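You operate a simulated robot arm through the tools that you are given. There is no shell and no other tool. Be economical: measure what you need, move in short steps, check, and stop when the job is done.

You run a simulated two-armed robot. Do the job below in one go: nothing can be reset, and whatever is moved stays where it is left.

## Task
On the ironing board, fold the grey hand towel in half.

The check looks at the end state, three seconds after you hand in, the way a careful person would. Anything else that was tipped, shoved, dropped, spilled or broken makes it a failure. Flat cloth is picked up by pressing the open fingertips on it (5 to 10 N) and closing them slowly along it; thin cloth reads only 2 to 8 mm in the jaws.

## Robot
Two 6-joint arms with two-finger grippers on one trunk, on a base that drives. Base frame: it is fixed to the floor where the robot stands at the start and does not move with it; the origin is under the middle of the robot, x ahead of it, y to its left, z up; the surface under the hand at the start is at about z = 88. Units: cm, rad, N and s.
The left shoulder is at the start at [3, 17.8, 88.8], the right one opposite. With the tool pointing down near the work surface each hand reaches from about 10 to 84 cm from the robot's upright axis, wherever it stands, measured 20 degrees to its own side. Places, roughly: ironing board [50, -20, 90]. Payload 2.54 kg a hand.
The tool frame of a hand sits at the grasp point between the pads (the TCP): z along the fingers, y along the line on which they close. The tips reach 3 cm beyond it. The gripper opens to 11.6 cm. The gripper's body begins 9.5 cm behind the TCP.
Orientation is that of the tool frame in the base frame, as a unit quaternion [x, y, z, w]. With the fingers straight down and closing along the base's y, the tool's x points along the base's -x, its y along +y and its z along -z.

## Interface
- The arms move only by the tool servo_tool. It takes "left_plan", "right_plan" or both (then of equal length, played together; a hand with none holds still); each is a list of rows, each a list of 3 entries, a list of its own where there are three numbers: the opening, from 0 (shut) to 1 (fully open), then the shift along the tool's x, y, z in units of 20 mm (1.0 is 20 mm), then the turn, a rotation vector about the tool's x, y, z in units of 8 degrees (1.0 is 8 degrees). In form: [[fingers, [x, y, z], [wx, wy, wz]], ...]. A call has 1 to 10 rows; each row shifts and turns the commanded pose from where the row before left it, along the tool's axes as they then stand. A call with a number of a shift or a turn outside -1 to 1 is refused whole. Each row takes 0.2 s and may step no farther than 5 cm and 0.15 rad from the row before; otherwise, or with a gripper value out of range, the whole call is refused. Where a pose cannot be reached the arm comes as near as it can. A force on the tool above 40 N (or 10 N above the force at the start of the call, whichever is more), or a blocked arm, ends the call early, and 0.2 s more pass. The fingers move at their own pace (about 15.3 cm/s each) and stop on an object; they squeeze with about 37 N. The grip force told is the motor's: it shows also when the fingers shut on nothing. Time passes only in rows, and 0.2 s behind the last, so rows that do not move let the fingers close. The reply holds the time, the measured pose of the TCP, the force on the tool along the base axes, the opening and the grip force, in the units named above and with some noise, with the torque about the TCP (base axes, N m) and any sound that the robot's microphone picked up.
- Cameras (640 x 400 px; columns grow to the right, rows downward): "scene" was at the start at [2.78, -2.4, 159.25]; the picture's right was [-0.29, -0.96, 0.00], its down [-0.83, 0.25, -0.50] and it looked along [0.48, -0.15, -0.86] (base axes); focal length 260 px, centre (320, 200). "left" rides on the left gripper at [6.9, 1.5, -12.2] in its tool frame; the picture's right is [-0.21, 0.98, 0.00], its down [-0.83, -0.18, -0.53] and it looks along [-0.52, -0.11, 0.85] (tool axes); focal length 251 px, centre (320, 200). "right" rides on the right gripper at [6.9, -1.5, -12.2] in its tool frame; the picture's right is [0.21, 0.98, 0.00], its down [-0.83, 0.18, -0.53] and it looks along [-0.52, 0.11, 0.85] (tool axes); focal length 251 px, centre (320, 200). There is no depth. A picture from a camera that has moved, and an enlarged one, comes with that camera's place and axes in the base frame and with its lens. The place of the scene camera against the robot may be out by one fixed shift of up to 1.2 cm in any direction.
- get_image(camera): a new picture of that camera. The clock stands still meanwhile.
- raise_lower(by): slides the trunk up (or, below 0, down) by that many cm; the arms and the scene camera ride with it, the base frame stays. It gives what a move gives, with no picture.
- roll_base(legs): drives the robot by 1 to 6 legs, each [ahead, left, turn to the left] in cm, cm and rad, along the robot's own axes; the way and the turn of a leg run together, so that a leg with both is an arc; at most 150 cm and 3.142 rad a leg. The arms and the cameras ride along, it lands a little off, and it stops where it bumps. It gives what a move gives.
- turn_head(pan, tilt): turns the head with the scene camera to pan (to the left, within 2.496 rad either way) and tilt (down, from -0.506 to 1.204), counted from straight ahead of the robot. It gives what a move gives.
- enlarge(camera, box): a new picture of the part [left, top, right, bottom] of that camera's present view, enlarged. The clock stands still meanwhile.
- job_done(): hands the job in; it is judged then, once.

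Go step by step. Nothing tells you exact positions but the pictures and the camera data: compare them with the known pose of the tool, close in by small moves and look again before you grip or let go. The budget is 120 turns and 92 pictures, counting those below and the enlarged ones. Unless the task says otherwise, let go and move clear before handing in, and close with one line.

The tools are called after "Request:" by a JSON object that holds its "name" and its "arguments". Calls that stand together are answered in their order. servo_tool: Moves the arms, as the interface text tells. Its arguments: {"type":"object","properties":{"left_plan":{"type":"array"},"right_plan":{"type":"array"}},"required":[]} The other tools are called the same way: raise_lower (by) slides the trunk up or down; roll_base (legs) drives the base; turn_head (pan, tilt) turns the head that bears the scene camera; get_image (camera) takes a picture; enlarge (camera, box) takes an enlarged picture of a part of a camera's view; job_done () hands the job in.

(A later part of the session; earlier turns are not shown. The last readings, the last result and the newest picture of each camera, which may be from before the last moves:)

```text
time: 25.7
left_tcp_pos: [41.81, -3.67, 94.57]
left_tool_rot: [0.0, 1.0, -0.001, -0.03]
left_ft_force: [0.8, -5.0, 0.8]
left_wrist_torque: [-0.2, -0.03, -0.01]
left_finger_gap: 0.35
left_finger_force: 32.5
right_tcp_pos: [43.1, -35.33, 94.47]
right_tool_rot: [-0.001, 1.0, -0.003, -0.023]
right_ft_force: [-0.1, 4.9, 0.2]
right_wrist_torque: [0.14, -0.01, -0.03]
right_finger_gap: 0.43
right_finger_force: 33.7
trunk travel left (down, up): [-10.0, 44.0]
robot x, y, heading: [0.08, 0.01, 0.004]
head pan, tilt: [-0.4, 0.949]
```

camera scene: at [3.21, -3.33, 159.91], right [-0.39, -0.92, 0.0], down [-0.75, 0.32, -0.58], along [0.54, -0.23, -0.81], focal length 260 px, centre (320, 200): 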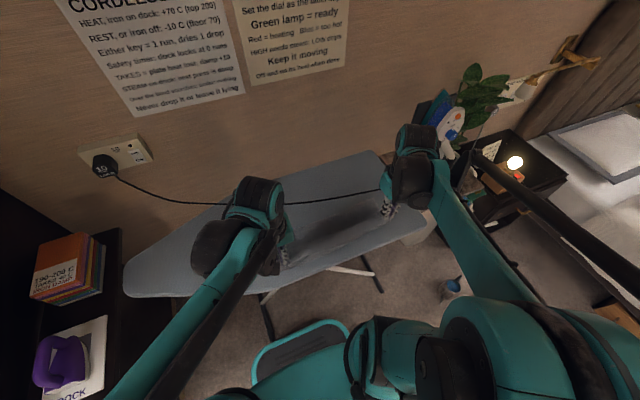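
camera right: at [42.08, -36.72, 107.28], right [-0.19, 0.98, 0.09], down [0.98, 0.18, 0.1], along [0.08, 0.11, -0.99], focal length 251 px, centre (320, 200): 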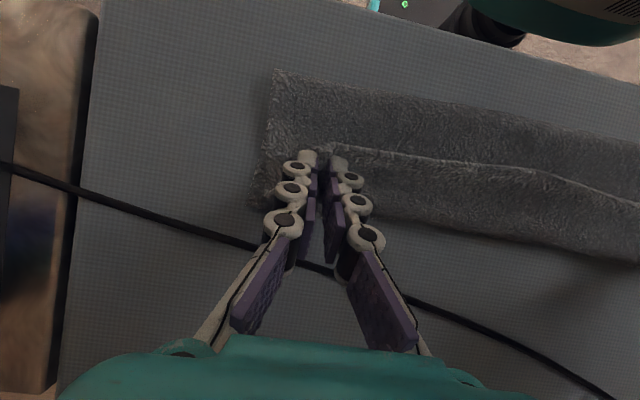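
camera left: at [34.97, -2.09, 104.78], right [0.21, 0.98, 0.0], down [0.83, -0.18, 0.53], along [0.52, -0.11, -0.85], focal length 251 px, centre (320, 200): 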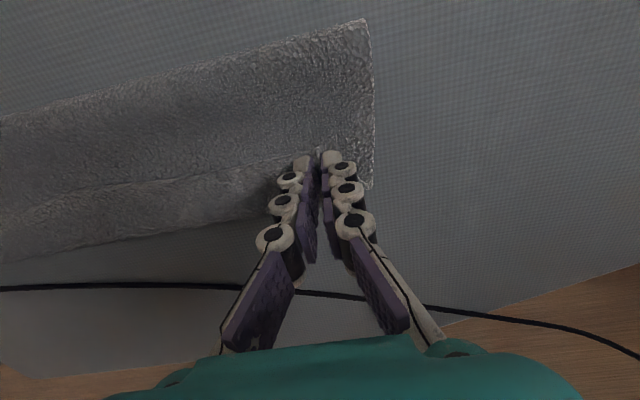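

Request:
{"name": "servo_tool", "arguments": {"left_plan": [[0, [0.3, 0, -0.9], [0, -0.3, 0]], [0, [0.5, 0, -0.9], [0, 0, 0]], [0, [0.8, 0, -0.7], [0, 0, 0]], [0, [1, 0, -0.4], [0, 0, 0]], [0, [1, 0, -0.2], [0, 0, 0]], [0, [1, 0, 0], [0, 0, 0]], [0, [1, 0, 0.2], [0, 0, 0]], [0, [1, 0, 0.3], [0, 0, 0]], [0, [1, 0, 0.6], [0, 0, 0]]], "right_plan": [[0, [0.3, 0, -0.9], [0, -0.3, 0]], [0, [0.5, 0, -0.9], [0, 0, 0]], [0, [0.8, 0, -0.7], [0, 0, 0]], [0, [1, 0, -0.4], [0, 0, 0]], [0, [1, 0, -0.2], [0, 0, 0]], [0, [1, 0, 0], [0, 0, 0]], [0, [1, 0, 0.2], [0, 0, 0]], [0, [1, 0, 0.3], [0, 0, 0]], [0, [1, 0, 0.6], [0, 0, 0]]]}}

Request:
{"name": "enlarge", "arguments": {"camera": "scene", "box": [230, 150, 440, 281]}}

Request:
{"name": "get_image", "arguments": {"camera": "left"}}

```text
time: 27.7
left_tcp_pos: [26.84, -3.72, 98.73]
left_tool_rot: [-0.002, 1.0, 0.0, -0.01]
left_ft_force: [0.2, -5.1, 1.0]
left_wrist_torque: [-0.14, -0.04, 0.05]
left_finger_gap: 0.34
left_finger_force: 32.1
right_tcp_pos: [27.88, -35.34, 98.58]
right_tool_rot: [-0.002, 1.0, -0.003, -0.002]
right_ft_force: [0.1, 3.1, -0.4]
right_wrist_torque: [0.14, -0.01, 0.01]
right_finger_gap: 0.44
right_finger_force: 33.3
trunk travel left (down, up): [-10.0, 44.0]
robot x, y, heading: [-0.05, 0.22, -0.001]
head pan, tilt: [-0.4, 0.949]
```

```text
3.05 times, centred on (335, 216) of scene
camera zoom: at [3.0, -3.27, 159.91], right [-0.39, -0.92, 0.0], down [-0.75, 0.32, -0.58], along [0.54, -0.23, -0.81], focal length 794 px, centre (274, 153)
```

zoom: 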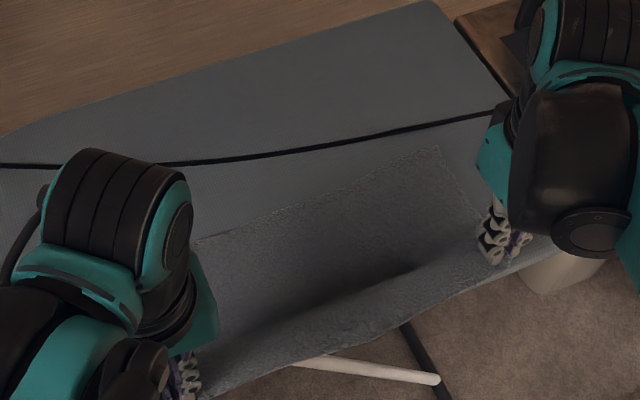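

```text
60 pictures are left
camera left: at [20.29, -2.14, 111.14], right [0.21, 0.98, -0.01], down [0.84, -0.18, 0.52], along [0.5, -0.12, -0.86], focal length 251 px, centre (320, 200)
```

left: 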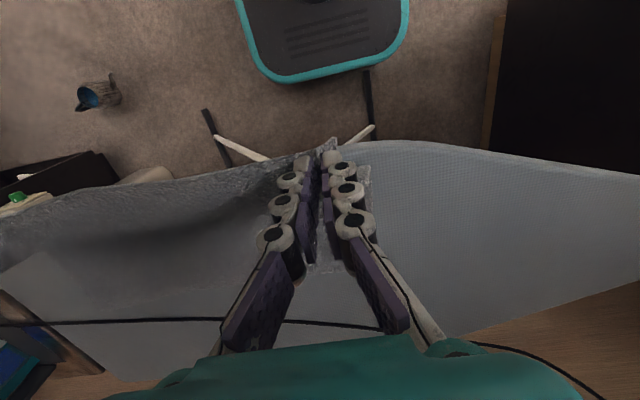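

The lower layer is flat again with its far edge in place. Now I'll carry the edge over once more, but stop higher, tip the hands, and let the hem drop forward from there.

Request:
{"name": "servo_tool", "arguments": {"left_plan": [[0, [-1, 0, -0.3], [0, 0, 0]], [0, [-1, 0, -0.25], [0, 0, 0]], [0, [-1, 0, 0], [0, 0, 0]], [0, [-1, 0, 0.2], [0, 0, 0]], [0, [-1, 0, 0.4], [0, 0, 0]], [0, [-0.9, 0, 0.6], [0, 0, 0]], [0, [-0.8, 0, 0.55], [0, 0, 0]]], "right_plan": [[0, [-1, 0, -0.3], [0, 0, 0]], [0, [-1, 0, -0.25], [0, 0, 0]], [0, [-1, 0, 0], [0, 0, 0]], [0, [-1, 0, 0.2], [0, 0, 0]], [0, [-1, 0, 0.4], [0, 0, 0]], [0, [-0.9, 0, 0.6], [0, 0, 0]], [0, [-0.8, 0, 0.55], [0, 0, 0]]]}}

Request:
{"name": "servo_tool", "arguments": {"left_plan": [[0, [0, 0, 0], [0, 1, 0]], [0, [0, 0, 0], [0, 1, 0]], [0, [0, 0, 0], [0, 1, 0]], [0, [0, 0, 0], [0, 1, 0]], [0, [0, 0, 0], [0, 1, 0]]], "right_plan": [[0, [0, 0, 0], [0, 1, 0]], [0, [0, 0, 0], [0, 1, 0]], [0, [0, 0, 0], [0, 1, 0]], [0, [0, 0, 0], [0, 1, 0]], [0, [0, 0, 0], [0, 1, 0]]]}}

Request:
{"name": "get_image", "arguments": {"camera": "right"}}

Request:
{"name": "get_image", "arguments": {"camera": "left"}}

Request:
{"name": "enlarge", "arguments": {"camera": "scene", "box": [230, 150, 440, 281]}}

```text
time: 29.3
left_tcp_pos: [40.29, -3.72, 95.92]
left_tool_rot: [-0.001, 1.0, -0.001, -0.011]
left_ft_force: [-0.2, -4.9, -0.5]
left_wrist_torque: [-0.17, 0.0, 0.0]
left_finger_gap: 0.35
left_finger_force: 31.8
right_tcp_pos: [41.54, -35.41, 95.97]
right_tool_rot: [-0.001, 1.0, -0.003, -0.004]
right_ft_force: [-0.2, 4.6, -0.6]
right_wrist_torque: [0.13, 0.02, -0.02]
right_finger_gap: 0.44
right_finger_force: 33.4
trunk travel left (down, up): [-10.0, 44.0]
robot x, y, heading: [0.28, 0.26, -0.002]
head pan, tilt: [-0.4, 0.949]
```

```text
time: 30.5
left_tcp_pos: [40.1, -4.06, 95.94]
left_tool_rot: [-0.002, 0.97, -0.006, -0.243]
left_ft_force: [0.8, -4.8, 0.3]
left_wrist_torque: [-0.11, 0.0, 0.02]
left_finger_gap: 0.32
left_finger_force: 32.0
left hand out of reach, approached as far as the arm can: row 4, 5
right_tcp_pos: [41.39, -35.84, 95.89]
right_tool_rot: [-0.002, 0.972, -0.007, -0.236]
right_ft_force: [0.0, 4.2, -0.2]
right_wrist_torque: [0.14, 0.04, -0.04]
right_finger_gap: 0.42
right_finger_force: 33.4
right hand out of reach, approached as far as the arm can: row 4, 5
trunk travel left (down, up): [-10.0, 44.0]
robot x, y, heading: [-0.07, -0.21, 0.0]
head pan, tilt: [-0.4, 0.949]
```

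```text
59 pictures are left
camera right: at [40.91, -36.98, 110.08], right [-0.2, 0.98, 0.09], down [0.98, 0.19, 0.09], along [0.08, 0.1, -0.99], focal length 251 px, centre (320, 200)
```

right: 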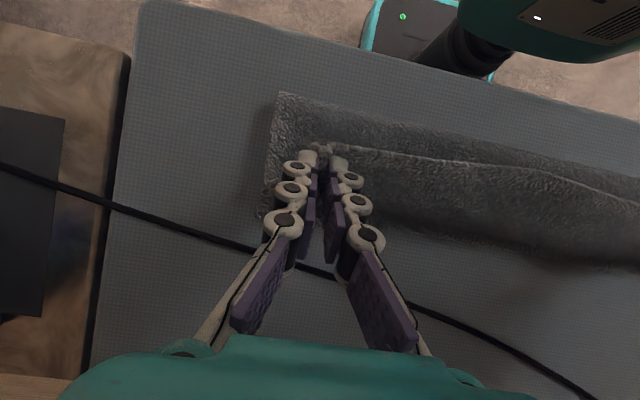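

```text
58 pictures are left
camera left: at [39.9, -2.34, 110.03], right [0.18, 0.98, -0.11], down [0.98, -0.18, 0.08], along [0.06, -0.12, -0.99], focal length 251 px, centre (320, 200)
```

left: 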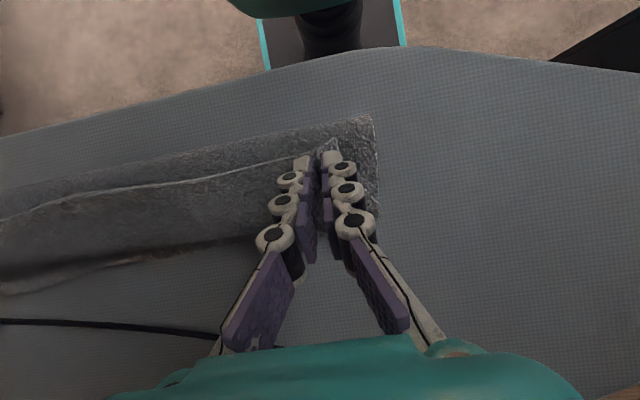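

```text
3.05 times, centred on (335, 216) of scene
camera zoom: at [3.18, -3.31, 159.91], right [-0.39, -0.92, 0.0], down [-0.75, 0.32, -0.58], along [0.54, -0.23, -0.81], focal length 794 px, centre (274, 153)
```

zoom: 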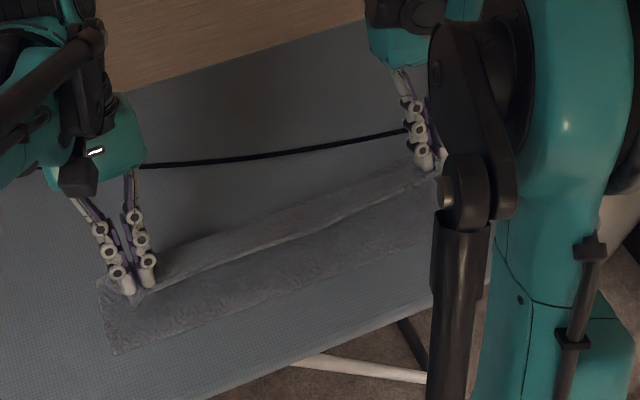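

The free hem keeps turning back on itself with this grip, so I'll change method. I'll set this loose fold down and release it, then re-grip along the fold line itself so both halves hang straight, and lay the doubled towel down from far to near.

Request:
{"name": "servo_tool", "arguments": {"left_plan": [[0, [0, 0, 0], [0, -1, 0]], [0, [0, 0, 0], [0, -1, 0]], [0, [0, 0, 0], [0, -1, 0]], [0, [0, 0, 0], [0, -0.4, 0]]], "right_plan": [[0, [0, 0, 0], [0, -1, 0]], [0, [0, 0, 0], [0, -1, 0]], [0, [0, 0, 0], [0, -1, 0]], [0, [0, 0, 0], [0, -0.4, 0]]]}}

Request:
{"name": "servo_tool", "arguments": {"left_plan": [[0, [0.3, 0, 0.4], [0, 0, 0]], [0, [0.2, 0, 0.4], [0, 0, 0]], [0, [0.1, 0, 0.4], [0, 0, 0]], [0, [0, 0, 0.4], [0, 0, 0]], [0, [0, 0, 0.3], [0, 0, 0]]], "right_plan": [[0, [0.3, 0, 0.4], [0, 0, 0]], [0, [0.2, 0, 0.4], [0, 0, 0]], [0, [0.1, 0, 0.4], [0, 0, 0]], [0, [0, 0, 0.4], [0, 0, 0]], [0, [0, 0, 0.3], [0, 0, 0]]]}}

Request:
{"name": "get_image", "arguments": {"camera": "right"}}

Request:
{"name": "get_image", "arguments": {"camera": "left"}}

```text
time: 31.5
left_tcp_pos: [40.05, -3.9, 96.07]
left_tool_rot: [-0.003, 1.0, -0.004, -0.007]
left_ft_force: [0.5, -4.4, -0.1]
left_wrist_torque: [-0.19, 0.02, 0.06]
left_finger_gap: 0.33
left_finger_force: 32.8
right_tcp_pos: [41.45, -35.67, 95.88]
right_tool_rot: [-0.004, 1.0, -0.006, 0.001]
right_ft_force: [-0.7, 4.4, 0.2]
right_wrist_torque: [0.14, 0.02, 0.0]
right_finger_gap: 0.42
right_finger_force: 33.0
trunk travel left (down, up): [-10.0, 44.0]
robot x, y, heading: [-0.3, 0.15, -0.001]
head pan, tilt: [-0.4, 0.949]
```

```text
time: 32.7
left_tcp_pos: [38.78, -3.94, 92.35]
left_tool_rot: [-0.003, 1.0, -0.005, -0.007]
left_ft_force: [0.9, -6.2, 1.2]
left_wrist_torque: [-0.18, 0.01, -0.02]
left_finger_gap: 0.38
left_finger_force: 32.6
right_tcp_pos: [40.11, -35.86, 92.06]
right_tool_rot: [-0.003, 1.0, -0.005, 0.001]
right_ft_force: [-0.6, 5.9, 4.6]
right_wrist_torque: [0.19, 0.0, 0.0]
right_finger_gap: 0.44
right_finger_force: 32.7
trunk travel left (down, up): [-10.0, 44.0]
robot x, y, heading: [0.22, 0.29, -0.001]
head pan, tilt: [-0.4, 0.949]
```

```text
56 pictures are left
camera right: at [33.29, -37.11, 104.46], right [-0.22, 0.98, -0.01], down [0.82, 0.19, 0.53], along [0.52, 0.11, -0.85], focal length 251 px, centre (320, 200)
```

right: 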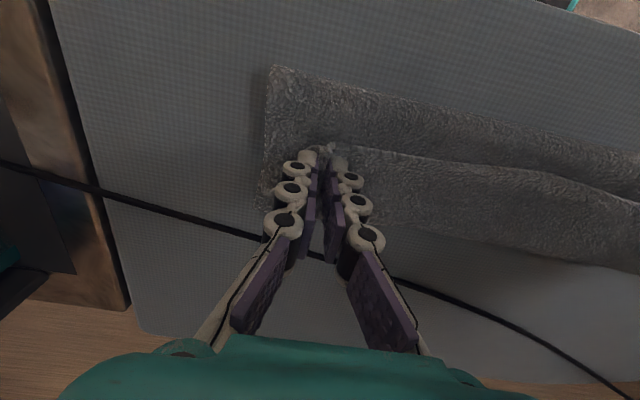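

```text
55 pictures are left
camera left: at [32.21, -2.36, 104.58], right [0.21, 0.98, -0.01], down [0.83, -0.17, 0.52], along [0.51, -0.12, -0.85], focal length 251 px, centre (320, 200)
```

left: 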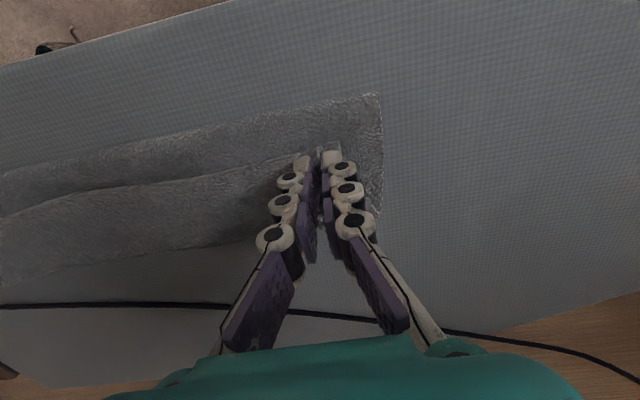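

The fold crease sits about 2.5 cm off true half. Further left there is room to lay the towel flat clear of the cord, so I'll lift it entirely, move it left ~18 cm, lay it flat, then grip the exact midline. Lifting first.

Request:
{"name": "servo_tool", "arguments": {"left_plan": [[0, [0.3, 0, -0.9], [0, 0, 0]], [0, [0.6, 0, -0.9], [0, 0, 0]], [0, [0.8, 0, -0.9], [0, 0, 0]], [0, [0.8, 0, -0.7], [0, 0, 0]], [0, [0, 0, -1], [0, 0, 0]], [0, [0, 0, -1], [0, 0, 0]], [0, [0, 0, -1], [0, 0, 0]]], "right_plan": [[0, [0.3, 0, -0.9], [0, 0, 0]], [0, [0.6, 0, -0.9], [0, 0, 0]], [0, [0.8, 0, -0.9], [0, 0, 0]], [0, [0.8, 0, -0.7], [0, 0, 0]], [0, [0, 0, -1], [0, 0, 0]], [0, [0, 0, -1], [0, 0, 0]], [0, [0, 0, -1], [0, 0, 0]]]}}

Request:
{"name": "servo_tool", "arguments": {"left_plan": [[0, [0, 0, -1], [0, 0, 0]], [0, [0, 0, -1], [0, 0, 0]], [0, [0, 0, -1], [0, 0, 0]], [0, [0, 0, -1], [0, 0, 0]], [0, [0, 0, -1], [0, 0, 0]], [0, [0, 0, -0.8], [0, 0, 0]]], "right_plan": [[0, [0, 0, -1], [0, 0, 0]], [0, [0, 0, -1], [0, 0, 0]], [0, [0, 0, -1], [0, 0, 0]], [0, [0, 0, -1], [0, 0, 0]], [0, [0, 0, -1], [0, 0, 0]], [0, [0, 0, -0.8], [0, 0, 0]]]}}

Request:
{"name": "get_image", "arguments": {"camera": "scene"}}

Request:
{"name": "get_image", "arguments": {"camera": "left"}}

```text
time: 34.3
left_tcp_pos: [33.87, -3.89, 105.31]
left_tool_rot: [-0.003, 1.0, -0.005, -0.008]
left_ft_force: [0.2, -3.9, -0.5]
left_wrist_torque: [-0.16, 0.0, 0.0]
left_finger_gap: 0.38
left_finger_force: 33.0
right_tcp_pos: [35.26, -35.47, 105.07]
right_tool_rot: [-0.002, 1.0, -0.006, 0.0]
right_ft_force: [-0.7, 4.2, -0.2]
right_wrist_torque: [0.1, 0.02, -0.02]
right_finger_gap: 0.44
right_finger_force: 33.8
trunk travel left (down, up): [-10.0, 44.0]
robot x, y, heading: [-0.23, 0.42, -0.001]
head pan, tilt: [-0.4, 0.949]
```

```text
time: 35.7
left_tcp_pos: [34.19, -3.73, 116.8]
left_tool_rot: [-0.003, 1.0, -0.004, -0.007]
left_ft_force: [0.3, -5.2, -0.4]
left_wrist_torque: [-0.24, 0.01, 0.03]
left_finger_gap: 0.34
left_finger_force: 31.9
right_tcp_pos: [35.24, -35.64, 116.47]
right_tool_rot: [-0.003, 1.0, -0.006, 0.002]
right_ft_force: [-0.4, 5.0, -0.7]
right_wrist_torque: [0.19, 0.03, 0.02]
right_finger_gap: 0.44
right_finger_force: 33.2
trunk travel left (down, up): [-10.0, 44.0]
robot x, y, heading: [-0.04, -0.23, 0.003]
head pan, tilt: [-0.4, 0.949]
```

```text
54 pictures are left
camera scene: at [3.07, -3.27, 159.91], right [-0.39, -0.92, 0.0], down [-0.75, 0.32, -0.58], along [0.54, -0.23, -0.81], focal length 260 px, centre (320, 200)
```

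scene: 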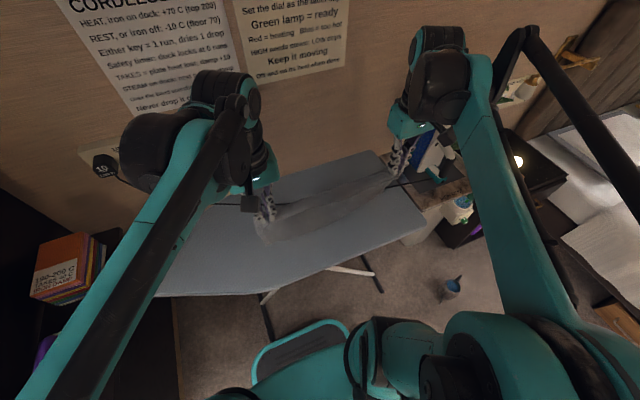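

```text
53 pictures are left
camera left: at [27.52, -2.06, 129.08], right [0.21, 0.98, -0.01], down [0.83, -0.17, 0.52], along [0.51, -0.12, -0.85], focal length 251 px, centre (320, 200)
```

left: 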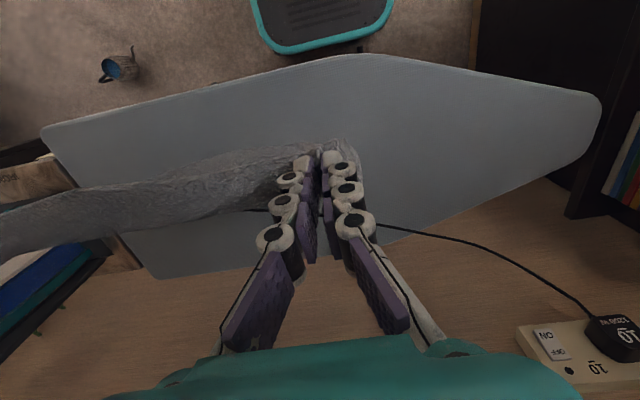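

The towel hangs freely and the cord and iron are untouched. Now I'll carry it left 12 cm and forward, turned slightly to match the cord's slant.

Request:
{"name": "servo_tool", "arguments": {"left_plan": [[0, [0, 0, -0.5], [0, 0, 0]], [0, [-1, 0.75, 0], [0, 0, 0]], [0, [-1, 0.75, 0], [0, 0, 0]], [0, [-1, 0.75, 0], [0, 0, 0]], [0, [-1, 0.75, 0], [0, 0, 0]], [0, [-1, 0.75, 0], [0, 0, 0]], [0, [-1, 0.75, 0], [0, 0, 0]], [0, [-1, 0.75, 0], [0, 0, 0]], [0, [-1, 0.75, 0], [0, 0, 0]], [0, [0, 0, 0], [0, 0, 0]]], "right_plan": [[0, [0, 0, -0.5], [0, 0, 0]], [0, [-0.72, 0.75, 0], [0, 0, 0]], [0, [-0.72, 0.75, 0], [0, 0, 0]], [0, [-0.72, 0.75, 0], [0, 0, 0]], [0, [-0.72, 0.75, 0], [0, 0, 0]], [0, [-0.72, 0.75, 0], [0, 0, 0]], [0, [-0.72, 0.75, 0], [0, 0, 0]], [0, [-0.72, 0.75, 0], [0, 0, 0]], [0, [-0.72, 0.75, 0], [0, 0, 0]], [0, [0, 0, 0], [0, 0, 0]]]}}

Request:
{"name": "get_image", "arguments": {"camera": "scene"}}

Request:
{"name": "get_image", "arguments": {"camera": "right"}}

```text
time: 37.9
left_tcp_pos: [50.08, 8.17, 117.46]
left_tool_rot: [-0.003, 1.0, -0.005, -0.007]
left_ft_force: [-0.4, -5.5, 0.5]
left_wrist_torque: [-0.19, 0.01, -0.01]
left_finger_gap: 0.33
left_finger_force: 32.4
right_tcp_pos: [46.34, -23.51, 117.63]
right_tool_rot: [-0.002, 1.0, -0.006, 0.001]
right_ft_force: [0.9, 4.9, -0.5]
right_wrist_torque: [0.16, -0.04, -0.02]
right_finger_gap: 0.42
right_finger_force: 33.2
trunk travel left (down, up): [-10.0, 44.0]
robot x, y, heading: [0.31, 0.03, 0.002]
head pan, tilt: [-0.4, 0.949]
```

```text
52 pictures are left
camera scene: at [2.99, -3.33, 159.91], right [-0.39, -0.92, 0.0], down [-0.75, 0.32, -0.58], along [0.54, -0.23, -0.81], focal length 260 px, centre (320, 200)
```

scene: 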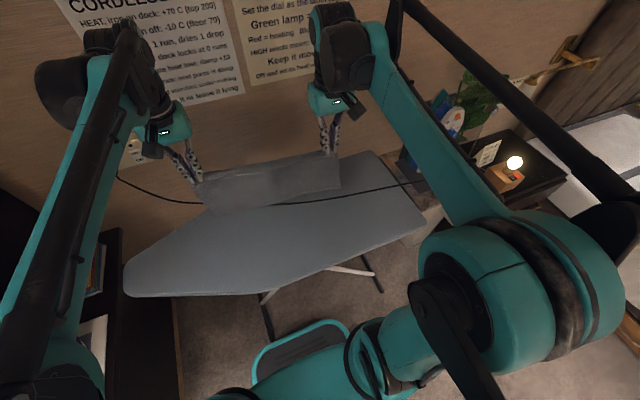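

```text
51 pictures are left
camera right: at [39.55, -24.8, 129.88], right [-0.22, 0.98, -0.01], down [0.82, 0.19, 0.53], along [0.52, 0.11, -0.85], focal length 251 px, centre (320, 200)
```

right: 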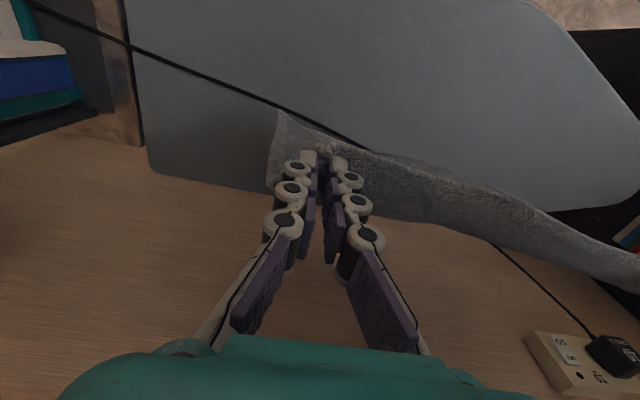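

Everything hangs clear on the near side of the cord. Now I'll lay the towel flat by lowering and drawing the hands toward me.

Request:
{"name": "servo_tool", "arguments": {"left_plan": [[0, [0, 0, 1], [0, 0, 0]], [0, [0, 0, 1], [0, 0, 0]], [0, [1, 0, 1], [0, 0, 0]], [0, [1, 0, 1], [0, 0, 0]], [0, [1, 0, 1], [0, 0, 0]], [0, [1, 0, 1], [0, 0, 0]], [0, [1, 0, 1], [0, 0, 0]], [0, [1, 0, 1], [0, 0, 0]], [0, [1, 0, 1], [0, 0, 0]], [0, [1, 0, 1], [0, 0, 0]]], "right_plan": [[0, [0, 0, 1], [0, 0, 0]], [0, [0, 0, 1], [0, 0, 0]], [0, [1, 0, 1], [0, 0, 0]], [0, [1, 0, 1], [0, 0, 0]], [0, [1, 0, 1], [0, 0, 0]], [0, [1, 0, 1], [0, 0, 0]], [0, [1, 0, 1], [0, 0, 0]], [0, [1, 0, 1], [0, 0, 0]], [0, [1, 0, 1], [0, 0, 0]], [0, [1, 0, 1], [0, 0, 0]]]}}

Request:
{"name": "servo_tool", "arguments": {"left_plan": [[0, [0.9, 0, 0.8], [0, 0, 0]], [0, [0.9, 0, 0.8], [0, 0, 0]], [0, [0.9, 0, 0.8], [0, 0, 0]]], "right_plan": [[0, [0.9, 0, 0.8], [0, 0, 0]], [0, [0.9, 0, 0.8], [0, 0, 0]], [0, [0.9, 0, 0.8], [0, 0, 0]]]}}

Request:
{"name": "get_image", "arguments": {"camera": "scene"}}

Request:
{"name": "get_image", "arguments": {"camera": "right"}}

Request:
{"name": "get_image", "arguments": {"camera": "left"}}

```text
time: 40.1
left_tcp_pos: [33.63, 7.98, 97.62]
left_tool_rot: [-0.002, 1.0, -0.004, -0.007]
left_ft_force: [-0.9, -5.8, 0.4]
left_wrist_torque: [-0.15, 0.02, -0.01]
left_finger_gap: 0.33
left_finger_force: 32.9
right_tcp_pos: [30.48, -23.83, 97.61]
right_tool_rot: [-0.004, 1.0, -0.007, 0.001]
right_ft_force: [1.2, 6.4, -0.6]
right_wrist_torque: [0.18, 0.0, -0.02]
right_finger_gap: 0.45
right_finger_force: 33.1
trunk travel left (down, up): [-10.0, 44.0]
robot x, y, heading: [-0.1, -0.13, 0.006]
head pan, tilt: [-0.4, 0.949]
```

```text
time: 40.9
left_tcp_pos: [28.09, 7.91, 92.92]
left_tool_rot: [-0.002, 1.0, -0.004, -0.007]
left_ft_force: [-1.2, -6.2, -0.7]
left_wrist_torque: [-0.23, 0.01, -0.03]
left_finger_gap: 0.35
left_finger_force: 32.7
right_tcp_pos: [25.16, -23.94, 92.65]
right_tool_rot: [-0.003, 1.0, -0.006, 0.001]
right_ft_force: [0.5, 7.2, 0.0]
right_wrist_torque: [0.2, -0.04, -0.03]
right_finger_gap: 0.43
right_finger_force: 33.3
trunk travel left (down, up): [-10.0, 44.0]
robot x, y, heading: [0.33, -0.15, 0.001]
head pan, tilt: [-0.4, 0.949]
```

```text
50 pictures are left
camera scene: at [2.98, -3.27, 159.91], right [-0.39, -0.92, 0.0], down [-0.75, 0.32, -0.58], along [0.54, -0.23, -0.81], focal length 260 px, centre (320, 200)
```

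scene: 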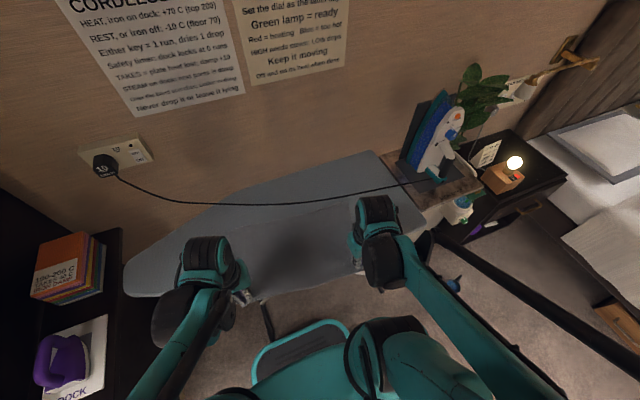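

```text
49 pictures are left
camera right: at [18.26, -25.27, 104.87], right [-0.22, 0.98, -0.01], down [0.82, 0.19, 0.53], along [0.52, 0.11, -0.85], focal length 251 px, centre (320, 200)
```

right: 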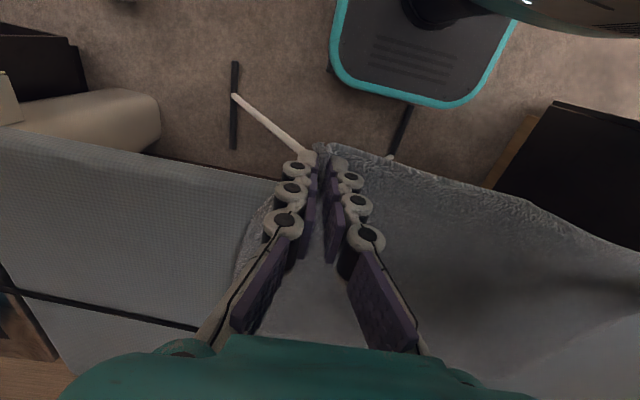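

```text
48 pictures are left
camera left: at [21.59, 9.5, 105.3], right [0.21, 0.98, -0.01], down [0.83, -0.17, 0.52], along [0.51, -0.12, -0.85], focal length 251 px, centre (320, 200)
```

left: 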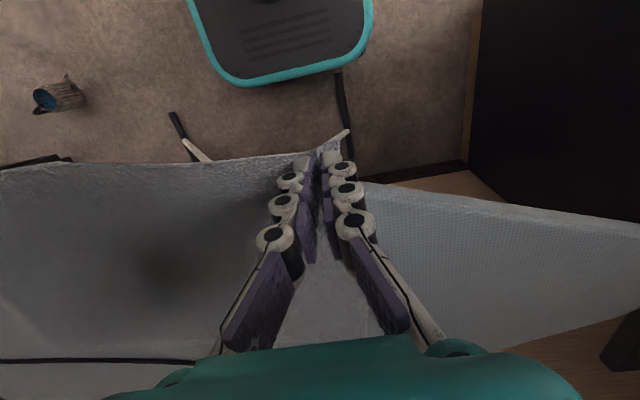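

Request:
{"name": "enlarge", "arguments": {"camera": "scene", "box": [200, 170, 440, 320]}}

```text
2.67 times, centred on (320, 245) of scene
camera zoom: at [2.98, -3.27, 159.91], right [-0.39, -0.92, 0.0], down [-0.75, 0.32, -0.58], along [0.54, -0.23, -0.81], focal length 694 px, centre (320, 80)
```

zoom: 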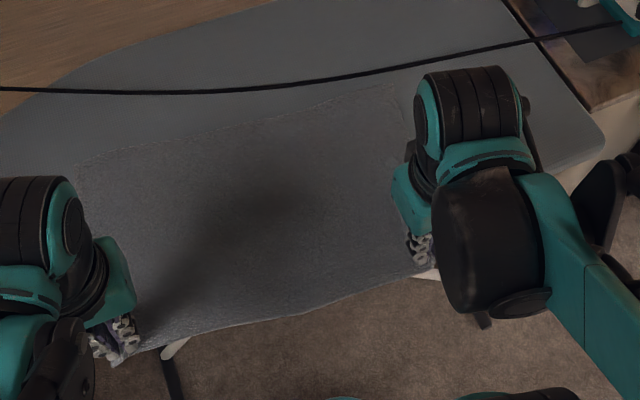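

The towel is now flat, fully on the near side of the cord, with about 6 cm hanging over the near edge. I'll release both corners and raise the hands.

Request:
{"name": "servo_tool", "arguments": {"left_plan": [[0.1, [0, -0.1, 0], [0, 0, 0]], [0.2, [0, 0, 0], [0, 0, 0]], [0.3, [0, 0, 0], [0, 0, 0]], [0.4, [0, 0, 0], [0, 0, 0]], [0.4, [0, 0, -0.5], [0, 0, 0]], [0.4, [0, 0, -1], [0, 0, 0]], [0.4, [0, 0, -1], [0, 0, 0]], [0.4, [0, 0, -1], [0, 0, 0]], [0.4, [0, 0, -1], [0, 0, 0]]], "right_plan": [[0.1, [0, 0.1, 0], [0, 0, 0]], [0.2, [0, 0, 0], [0, 0, 0]], [0.3, [0, 0, 0], [0, 0, 0]], [0.4, [0, 0, 0], [0, 0, 0]], [0.4, [0, 0, -0.5], [0, 0, 0]], [0.4, [0, 0, -1], [0, 0, 0]], [0.4, [0, 0, -1], [0, 0, 0]], [0.4, [0, 0, -1], [0, 0, 0]], [0.4, [0, 0, -1], [0, 0, 0]]]}}

Request:
{"name": "get_image", "arguments": {"camera": "left"}}

Request:
{"name": "get_image", "arguments": {"camera": "right"}}

```text
time: 42.9
left_tcp_pos: [28.37, 7.69, 101.78]
left_tool_rot: [-0.003, 1.0, -0.004, -0.007]
left_ft_force: [0.0, 0.3, 0.1]
left_wrist_torque: [-0.01, -0.02, -0.02]
left_finger_gap: 4.61
left_finger_force: 0.1
right_tcp_pos: [25.02, -23.52, 101.71]
right_tool_rot: [-0.004, 1.0, -0.006, 0.001]
right_ft_force: [-0.1, 0.8, -0.1]
right_wrist_torque: [-0.03, -0.02, -0.01]
right_finger_gap: 4.67
right_finger_force: 0.1
trunk travel left (down, up): [-10.0, 44.0]
robot x, y, heading: [-0.06, 0.1, 0.004]
head pan, tilt: [-0.4, 0.949]
```

```text
46 pictures are left
camera left: at [21.81, 9.37, 114.04], right [0.21, 0.98, -0.01], down [0.83, -0.17, 0.52], along [0.51, -0.12, -0.85], focal length 251 px, centre (320, 200)
```

left: 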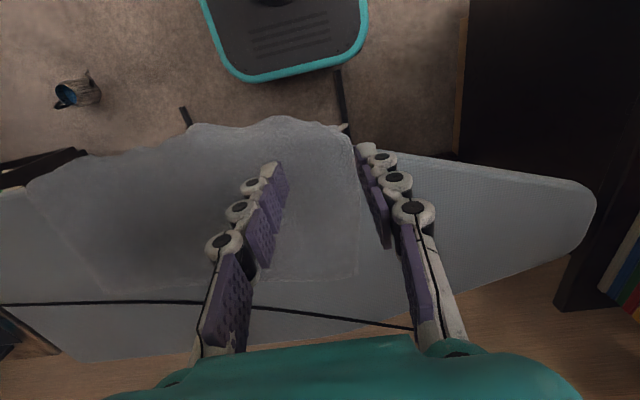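

```text
45 pictures are left
camera right: at [18.18, -24.87, 113.91], right [-0.22, 0.98, -0.01], down [0.82, 0.19, 0.53], along [0.52, 0.11, -0.85], focal length 251 px, centre (320, 200)
```

right: 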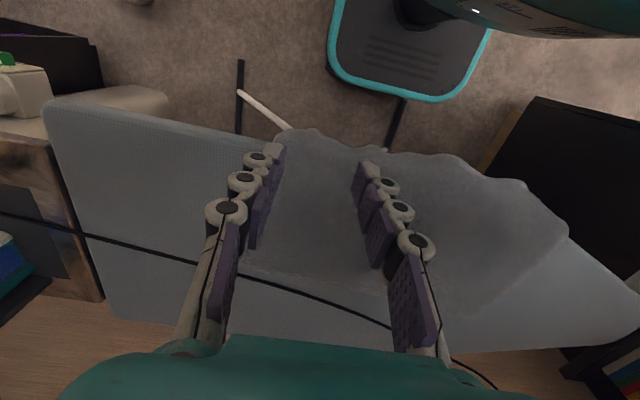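

Far corners are at (46.8,−30.3) and (50.8,8.6), so the midline runs from about (34.7,−29.1) to (38.7,9.8). I'll move over its two ends and turn the grippers so they close across it.

Request:
{"name": "servo_tool", "arguments": {"left_plan": [[0.4, [-0.84, 0.06, 0], [0, 0, 0]], [0.4, [-0.84, 0.06, 0], [0, 0, 0]], [0.4, [-0.84, 0.06, 0], [0, 0, 0]], [0.4, [-0.84, 0.06, 0], [0, 0, 0]], [0.4, [-0.84, 0.06, 0], [0, 0, 0]], [0.4, [-0.85, 0.06, 0], [0, 0, 0]]], "right_plan": [[0.4, [-0.825, -0.35, 0], [0, 0, 0]], [0.4, [-0.825, -0.35, 0], [0, 0, 0]], [0.4, [-0.825, -0.35, 0], [0, 0, 0]], [0.4, [-0.825, -0.35, 0], [0, 0, 0]], [0.4, [-0.825, -0.35, 0], [0, 0, 0]], [0.4, [-0.825, -0.35, 0], [0, 0, 0]]]}}

Request:
{"name": "servo_tool", "arguments": {"left_plan": [[0.4, [0, 0, 0], [0, 0, -1]], [0.4, [0, 0, 0], [0, 0, -1]], [0.4, [0, 0, 0], [0, 0, -1]], [0.4, [0, 0, 0], [0, 0, -1]], [0.4, [0, 0, 0], [0, 0, -1]], [0.4, [0, 0, 0], [0, 0, -1]], [0.4, [0, 0, 0], [0, 0, -1]], [0.4, [0, 0, 0], [0, 0, -1]], [0.4, [0, 0, 0], [0, 0, -1]], [0.4, [0, 0, 0], [0, 0, -1]]], "right_plan": [[0.4, [0, 0, 0], [0, 0, 1]], [0.4, [0, 0, 0], [0, 0, 1]], [0.4, [0, 0, 0], [0, 0, 1]], [0.4, [0, 0, 0], [0, 0, 1]], [0.4, [0, 0, 0], [0, 0, 1]], [0.4, [0, 0, 0], [0, 0, 1]], [0.4, [0, 0, 0], [0, 0, 1]], [0.4, [0, 0, 0], [0, 0, 1]], [0.4, [0, 0, 0], [0, 0, 1]], [0.4, [0, 0, 0], [0, 0, 1]]]}}

Request:
{"name": "servo_tool", "arguments": {"left_plan": [[0.4, [0, 0, 0], [0, 0, -0.5]], [0.4, [0, 0, 0], [0, 0, 0]]], "right_plan": [[0.4, [0, 0, 0], [0, 0, 1]], [0.4, [0, 0, 0], [0, 0, 1]]]}}

Request:
{"name": "get_image", "arguments": {"camera": "left"}}

Request:
{"name": "get_image", "arguments": {"camera": "right"}}

Request:
{"name": "get_image", "arguments": {"camera": "scene"}}

```text
time: 44.3
left_tcp_pos: [38.52, 8.47, 101.67]
left_tool_rot: [-0.003, 1.0, -0.004, -0.008]
left_ft_force: [-0.2, 0.3, -0.2]
left_wrist_torque: [0.0, 0.01, 0.01]
left_finger_gap: 4.64
left_finger_force: 0.0
right_tcp_pos: [35.2, -27.67, 101.51]
right_tool_rot: [-0.004, 1.0, -0.006, 0.0]
right_ft_force: [-0.1, -0.7, 0.0]
right_wrist_torque: [-0.01, 0.04, -0.01]
right_finger_gap: 4.62
right_finger_force: 0.0
trunk travel left (down, up): [-10.0, 44.0]
robot x, y, heading: [-0.0, 0.32, -0.003]
head pan, tilt: [-0.4, 0.949]
```

```text
time: 46.5
left_tcp_pos: [38.56, 8.53, 101.85]
left_tool_rot: [-0.645, 0.764, 0.001, -0.008]
left_ft_force: [0.2, -0.2, -0.4]
left_wrist_torque: [0.01, 0.01, -0.03]
left_finger_gap: 4.62
left_finger_force: 0.1
right_tcp_pos: [34.91, -27.68, 101.59]
right_tool_rot: [0.641, 0.767, -0.004, 0.005]
right_ft_force: [-0.5, 0.3, 0.0]
right_wrist_torque: [0.02, 0.0, 0.03]
right_finger_gap: 4.64
right_finger_force: 0.0
trunk travel left (down, up): [-10.0, 44.0]
robot x, y, heading: [-0.06, -0.03, -0.002]
head pan, tilt: [-0.4, 0.949]
```

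```text
time: 47.1
left_tcp_pos: [38.5, 8.55, 101.62]
left_tool_rot: [-0.672, 0.741, 0.002, -0.009]
left_ft_force: [0.1, 0.8, -0.5]
left_wrist_torque: [0.0, 0.0, -0.01]
left_finger_gap: 4.64
left_finger_force: 0.0
right_tcp_pos: [35.06, -27.82, 101.63]
right_tool_rot: [0.742, 0.671, -0.004, 0.005]
right_ft_force: [0.0, 0.1, 0.2]
right_wrist_torque: [-0.01, -0.02, 0.01]
right_finger_gap: 4.61
right_finger_force: 0.0
trunk travel left (down, up): [-10.0, 44.0]
robot x, y, heading: [0.17, -0.4, 0.004]
head pan, tilt: [-0.4, 0.949]
```

```text
44 pictures are left
camera left: at [36.59, 1.98, 114.07], right [-0.95, 0.31, 0.01], down [0.27, 0.81, 0.52], along [0.15, 0.5, -0.85], focal length 251 px, centre (320, 200)
```

left: 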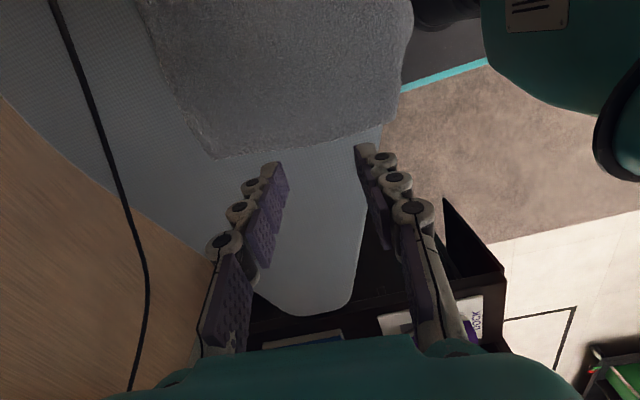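

```text
43 pictures are left
camera right: at [34.33, -20.49, 113.86], right [0.99, 0.12, 0.0], down [0.1, -0.83, 0.54], along [0.06, -0.54, -0.84], focal length 251 px, centre (320, 200)
```

right: 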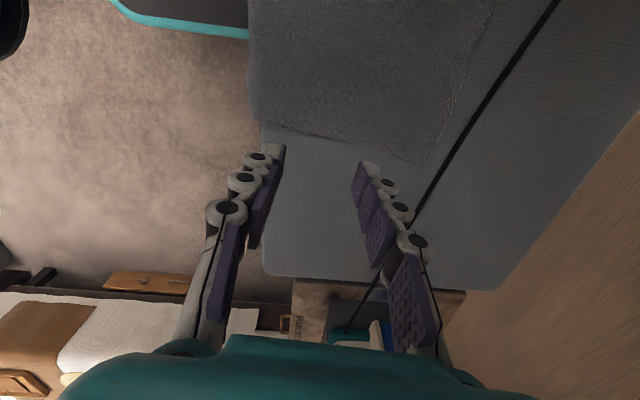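

```text
42 pictures are left
camera scene: at [3.08, -3.28, 159.91], right [-0.39, -0.92, 0.0], down [-0.75, 0.32, -0.58], along [0.54, -0.23, -0.81], focal length 260 px, centre (320, 200)
```

scene: 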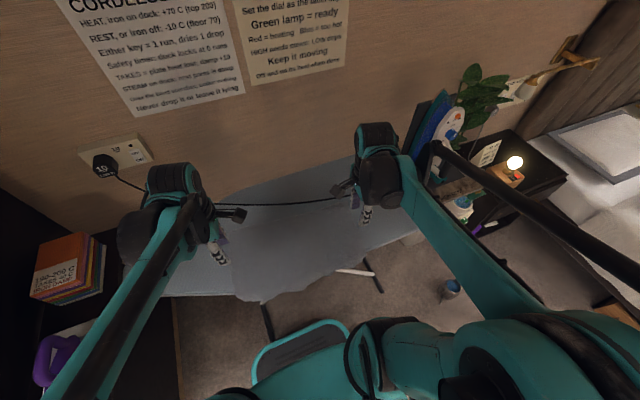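

Both grippers now straddle the midline ends. I'll nudge the left hand slightly inward, then lower both to near contact.

Request:
{"name": "servo_tool", "arguments": {"left_plan": [[0.3, [0.32, 0.17, 0.9], [0, 0, 0]], [0.3, [0, 0, 1], [0, 0, 0]], [0.3, [0, 0, 1], [0, 0, 0]], [0.3, [0, 0, 1], [0, 0, 0]], [0.3, [0, 0, 1], [0, 0, 0]]], "right_plan": [[0.3, [0, 0, 0.9], [0, 0, 0]], [0.3, [0, 0, 1], [0, 0, 0]], [0.3, [0, 0, 1], [0, 0, 0]], [0.3, [0, 0, 1], [0, 0, 0]], [0.3, [0, 0, 1], [0, 0, 0]]]}}

Request:
{"name": "servo_tool", "arguments": {"left_plan": [[0.3, [0, 0, 0.12], [0, 0, 0]]], "right_plan": [[0.3, [0, 0, 0.12], [0, 0, 0]]]}}

Request:
{"name": "get_image", "arguments": {"camera": "left"}}

Request:
{"name": "get_image", "arguments": {"camera": "right"}}

```text
time: 48.3
left_tcp_pos: [37.97, 7.99, 91.98]
left_tool_rot: [-0.671, 0.742, 0.002, -0.009]
left_ft_force: [0.3, -0.1, -0.1]
left_wrist_torque: [0.0, 0.01, -0.05]
left_finger_gap: 3.45
left_finger_force: 0.1
right_tcp_pos: [35.17, -27.91, 91.93]
right_tool_rot: [0.741, 0.671, -0.004, 0.005]
right_ft_force: [0.0, -0.2, 0.5]
right_wrist_torque: [-0.02, -0.02, 0.01]
right_finger_gap: 3.46
right_finger_force: 0.1
trunk travel left (down, up): [-10.0, 44.0]
robot x, y, heading: [0.03, -0.24, -0.0]
head pan, tilt: [-0.4, 0.949]
```

```text
time: 48.7
left_tcp_pos: [38.11, 7.9, 91.75]
left_tool_rot: [-0.671, 0.741, 0.002, -0.008]
left_ft_force: [0.6, -0.3, -0.6]
left_wrist_torque: [0.02, 0.0, 0.02]
left_finger_gap: 3.46
left_finger_force: 0.1
right_tcp_pos: [35.07, -27.93, 91.54]
right_tool_rot: [0.742, 0.671, -0.004, 0.005]
right_ft_force: [1.2, -0.3, 0.2]
right_wrist_torque: [0.02, 0.01, 0.04]
right_finger_gap: 3.48
right_finger_force: 0.1
trunk travel left (down, up): [-10.0, 44.0]
robot x, y, heading: [0.36, 0.17, -0.003]
head pan, tilt: [-0.4, 0.949]
```

```text
41 pictures are left
camera left: at [36.16, 1.39, 104.05], right [-0.95, 0.31, 0.01], down [0.27, 0.81, 0.52], along [0.15, 0.5, -0.85], focal length 251 px, centre (320, 200)
```

left: 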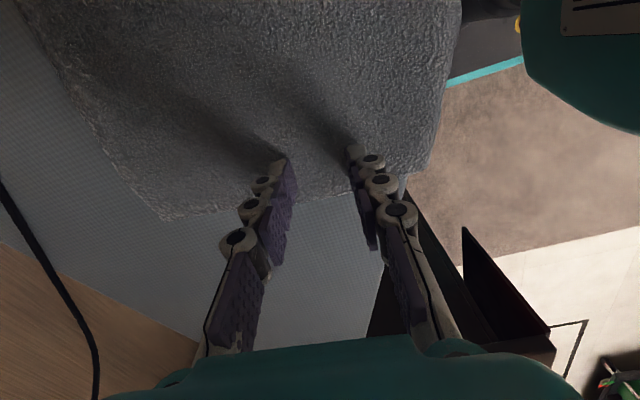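

```text
40 pictures are left
camera right: at [34.3, -20.6, 103.79], right [0.99, 0.12, 0.0], down [0.1, -0.83, 0.54], along [0.06, -0.54, -0.84], focal length 251 px, centre (320, 200)
```

right: 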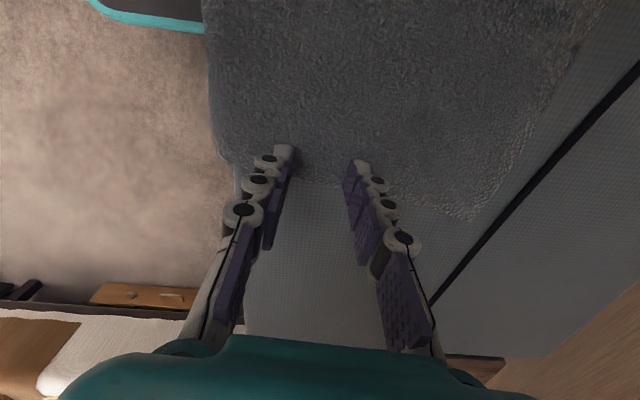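

Request:
{"name": "servo_tool", "arguments": {"left_plan": [[0.3, [0, -0.1, 0.12], [0, 0, 0]]], "right_plan": [[0.3, [0, 0, 0.1], [0, 0, 0]]]}}

Request:
{"name": "servo_tool", "arguments": {"left_plan": [[0.3, [0, 0, 0.08], [0, 0, 0]]], "right_plan": [[0.3, [0, 0, 0.05], [0, 0, 0]]]}}

```text
time: 49.1
left_tcp_pos: [38.13, 7.9, 91.46]
left_tool_rot: [-0.671, 0.741, 0.002, -0.01]
left_ft_force: [0.4, -0.2, 0.6]
left_wrist_torque: [0.0, 0.01, -0.02]
left_finger_gap: 3.48
left_finger_force: 0.1
right_tcp_pos: [35.02, -27.92, 91.41]
right_tool_rot: [0.741, 0.671, -0.005, 0.006]
right_ft_force: [-1.0, 0.2, 1.1]
right_wrist_torque: [-0.01, 0.01, 0.0]
right_finger_gap: 3.48
right_finger_force: 0.1
trunk travel left (down, up): [-10.0, 44.0]
robot x, y, heading: [0.01, -0.04, 0.008]
head pan, tilt: [-0.4, 0.949]
```

```text
time: 49.5
left_tcp_pos: [38.2, 7.91, 91.4]
left_tool_rot: [-0.67, 0.742, 0.001, -0.008]
left_ft_force: [1.2, 0.9, 3.6]
left_wrist_torque: [0.02, -0.07, -0.01]
left_finger_gap: 3.5
left_finger_force: 0.1
right_tcp_pos: [35.12, -27.8, 91.4]
right_tool_rot: [0.742, 0.671, -0.003, 0.005]
right_ft_force: [-0.2, -1.1, 2.1]
right_wrist_torque: [-0.02, -0.02, 0.01]
right_finger_gap: 3.47
right_finger_force: 0.1
trunk travel left (down, up): [-10.0, 44.0]
robot x, y, heading: [-0.15, 0.02, -0.0]
head pan, tilt: [-0.4, 0.949]
```

Request:
{"name": "servo_tool", "arguments": {"left_plan": [[0.3, [0, 0, 0.02], [0, 0, 0]]], "right_plan": [[0.3, [0, 0, 0.04], [0, 0, 0]]]}}

Request:
{"name": "servo_tool", "arguments": {"left_plan": [[0.27, [0, 0, 0], [0, 0, 0]], [0.24, [0, 0, 0], [0, 0, 0]], [0.21, [0, 0, 0], [0, 0, 0]], [0.18, [0, 0, 0], [0, 0, 0]], [0.15, [0, 0, 0], [0, 0, 0]], [0.12, [0, 0, 0], [0, 0, 0]], [0.08, [0, 0, 0], [0, 0, 0]], [0.04, [0, 0, 0], [0, 0, 0]], [0, [0, 0, 0], [0, 0, 0]], [0, [0, 0, 0], [0, 0, 0]]], "right_plan": [[0.27, [0, 0, 0], [0, 0, 0]], [0.24, [0, 0, 0], [0, 0, 0]], [0.21, [0, 0, 0], [0, 0, 0]], [0.18, [0, 0, 0], [0, 0, 0]], [0.15, [0, 0, 0], [0, 0, 0]], [0.12, [0, 0, 0], [0, 0, 0]], [0.08, [0, 0, 0], [0, 0, 0]], [0.04, [0, 0, 0], [0, 0, 0]], [0, [0, 0, 0], [0, 0, 0]], [0, [0, 0, 0], [0, 0, 0]]]}}

Request:
{"name": "get_image", "arguments": {"camera": "left"}}

Request:
{"name": "get_image", "arguments": {"camera": "right"}}

```text
time: 49.9
left_tcp_pos: [38.19, 7.9, 91.24]
left_tool_rot: [-0.671, 0.741, 0.0, -0.007]
left_ft_force: [1.7, 2.2, 5.6]
left_wrist_torque: [0.06, -0.11, 0.0]
left_finger_gap: 3.56
left_finger_force: 0.3
right_tcp_pos: [35.13, -27.87, 91.44]
right_tool_rot: [0.741, 0.671, -0.004, 0.005]
right_ft_force: [0.8, -2.8, 6.2]
right_wrist_torque: [-0.09, 0.01, 0.04]
right_finger_gap: 3.5
right_finger_force: 0.1
trunk travel left (down, up): [-10.0, 44.0]
robot x, y, heading: [0.24, -0.16, 0.003]
head pan, tilt: [-0.4, 0.949]
```

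```text
time: 52.1
left_tcp_pos: [38.13, 7.97, 91.21]
left_tool_rot: [-0.671, 0.742, 0.002, -0.009]
left_ft_force: [0.6, 0.4, 3.0]
left_wrist_torque: [-0.03, 0.02, 0.02]
left_finger_gap: 0.5
left_finger_force: 34.0
right_tcp_pos: [35.3, -27.69, 91.24]
right_tool_rot: [0.741, 0.671, -0.003, 0.005]
right_ft_force: [0.8, 0.4, 3.7]
right_wrist_torque: [-0.03, -0.02, -0.01]
right_finger_gap: 0.49
right_finger_force: 33.8
trunk travel left (down, up): [-10.0, 44.0]
robot x, y, heading: [-0.14, -0.26, -0.002]
head pan, tilt: [-0.4, 0.949]
```

```text
39 pictures are left
camera left: at [36.25, 1.35, 103.63], right [-0.95, 0.31, 0.01], down [0.27, 0.81, 0.52], along [0.15, 0.5, -0.85], focal length 251 px, centre (320, 200)
```

left: 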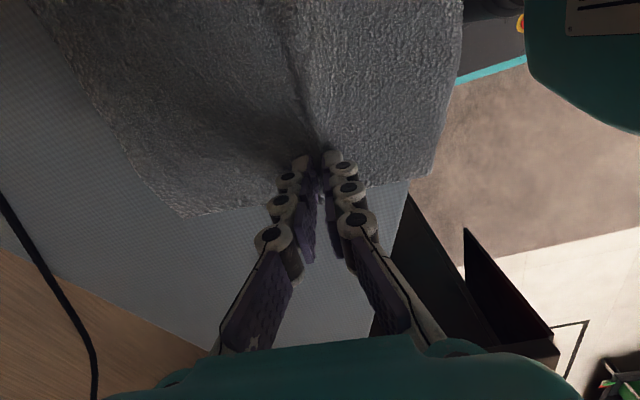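

```text
38 pictures are left
camera right: at [34.28, -20.55, 103.48], right [0.99, 0.12, 0.0], down [0.1, -0.83, 0.54], along [0.06, -0.54, -0.84], focal length 251 px, centre (320, 200)
```

right: 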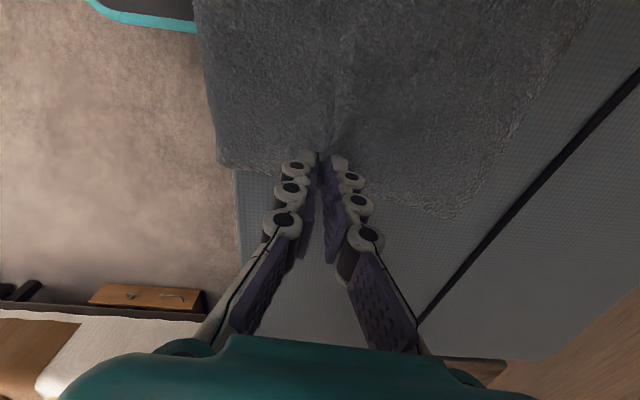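

Both hands hold the midline ridge (5 mm each). I'll tauten it slightly and lift so both halves hang down.

Request:
{"name": "servo_tool", "arguments": {"left_plan": [[0, [-0.15, 0, -0.5], [0, 0, 0]], [0, [-0.1, 0, -0.8], [0, 0, 0]], [0, [0, 0, -1], [0, 0, 0]], [0, [0, 0, -1], [0, 0, 0]], [0, [0, 0, -1], [0, 0, 0]], [0, [0, 0, -1], [0, 0, 0]], [0, [0, 0, -1], [0, 0, 0]], [0, [0, 0, -1], [0, 0, 0]], [0, [0, 0, -0.7], [0, 0, 0]]], "right_plan": [[0, [-0.15, 0, -0.5], [0, 0, 0]], [0, [-0.1, 0, -0.8], [0, 0, 0]], [0, [0, 0, -1], [0, 0, 0]], [0, [0, 0, -1], [0, 0, 0]], [0, [0, 0, -1], [0, 0, 0]], [0, [0, 0, -1], [0, 0, 0]], [0, [0, 0, -1], [0, 0, 0]], [0, [0, 0, -1], [0, 0, 0]], [0, [0, 0, -0.7], [0, 0, 0]]]}}

Request:
{"name": "get_image", "arguments": {"camera": "left"}}

Request:
{"name": "get_image", "arguments": {"camera": "right"}}

Request:
{"name": "enlarge", "arguments": {"camera": "scene", "box": [160, 140, 448, 320]}}

```text
time: 54.1
left_tcp_pos: [38.42, 8.54, 107.3]
left_tool_rot: [-0.671, 0.742, 0.001, -0.009]
left_ft_force: [-0.4, -2.1, -0.2]
left_wrist_torque: [-0.11, -0.02, -0.02]
left_finger_gap: 0.52
left_finger_force: 34.1
right_tcp_pos: [35.08, -28.06, 107.23]
right_tool_rot: [0.741, 0.672, -0.004, 0.005]
right_ft_force: [-0.1, 1.9, -0.8]
right_wrist_torque: [0.07, -0.02, -0.03]
right_finger_gap: 0.46
right_finger_force: 33.7
trunk travel left (down, up): [-10.0, 44.0]
robot x, y, heading: [0.07, 0.05, 0.003]
head pan, tilt: [-0.4, 0.949]
```

```text
37 pictures are left
camera left: at [36.47, 1.96, 119.62], right [-0.95, 0.31, 0.01], down [0.27, 0.81, 0.52], along [0.15, 0.5, -0.85], focal length 251 px, centre (320, 200)
```

left: 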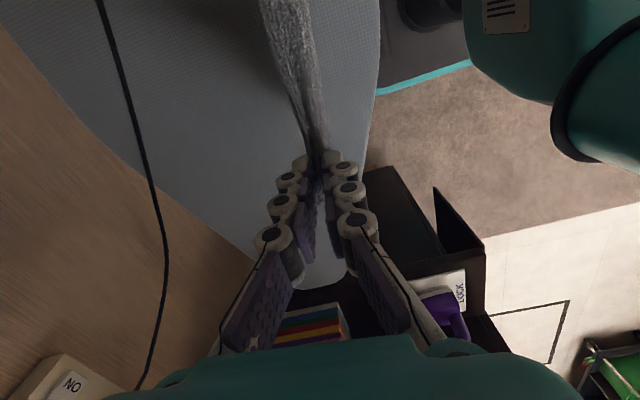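

```text
36 pictures are left
camera right: at [34.25, -20.82, 119.37], right [0.99, 0.12, 0.0], down [0.1, -0.83, 0.54], along [0.06, -0.54, -0.84], focal length 251 px, centre (320, 200)
```

right: 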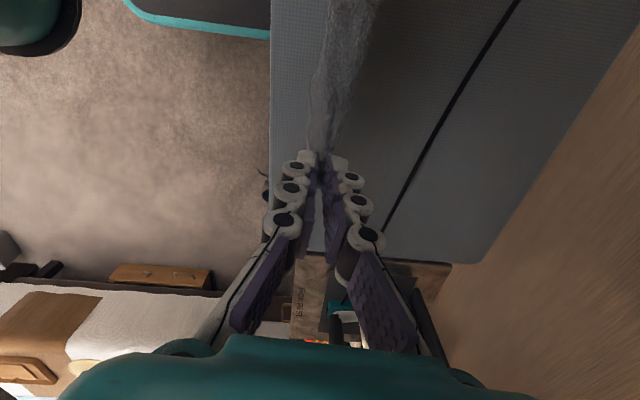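

```text
2.22 times, centred on (304, 230) of scene
camera zoom: at [3.03, -3.27, 159.91], right [-0.39, -0.92, 0.0], down [-0.75, 0.32, -0.58], along [0.54, -0.23, -0.81], focal length 579 px, centre (356, 133)
```

zoom: 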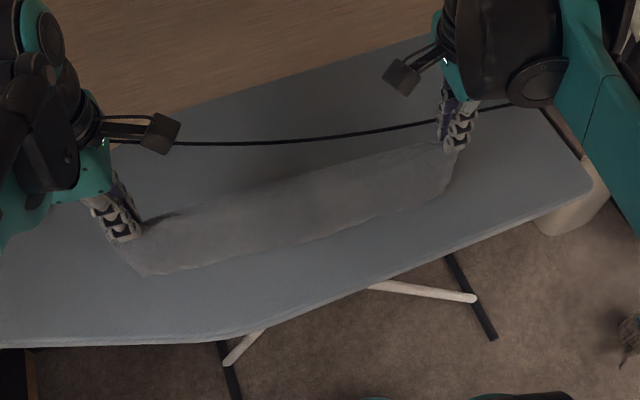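

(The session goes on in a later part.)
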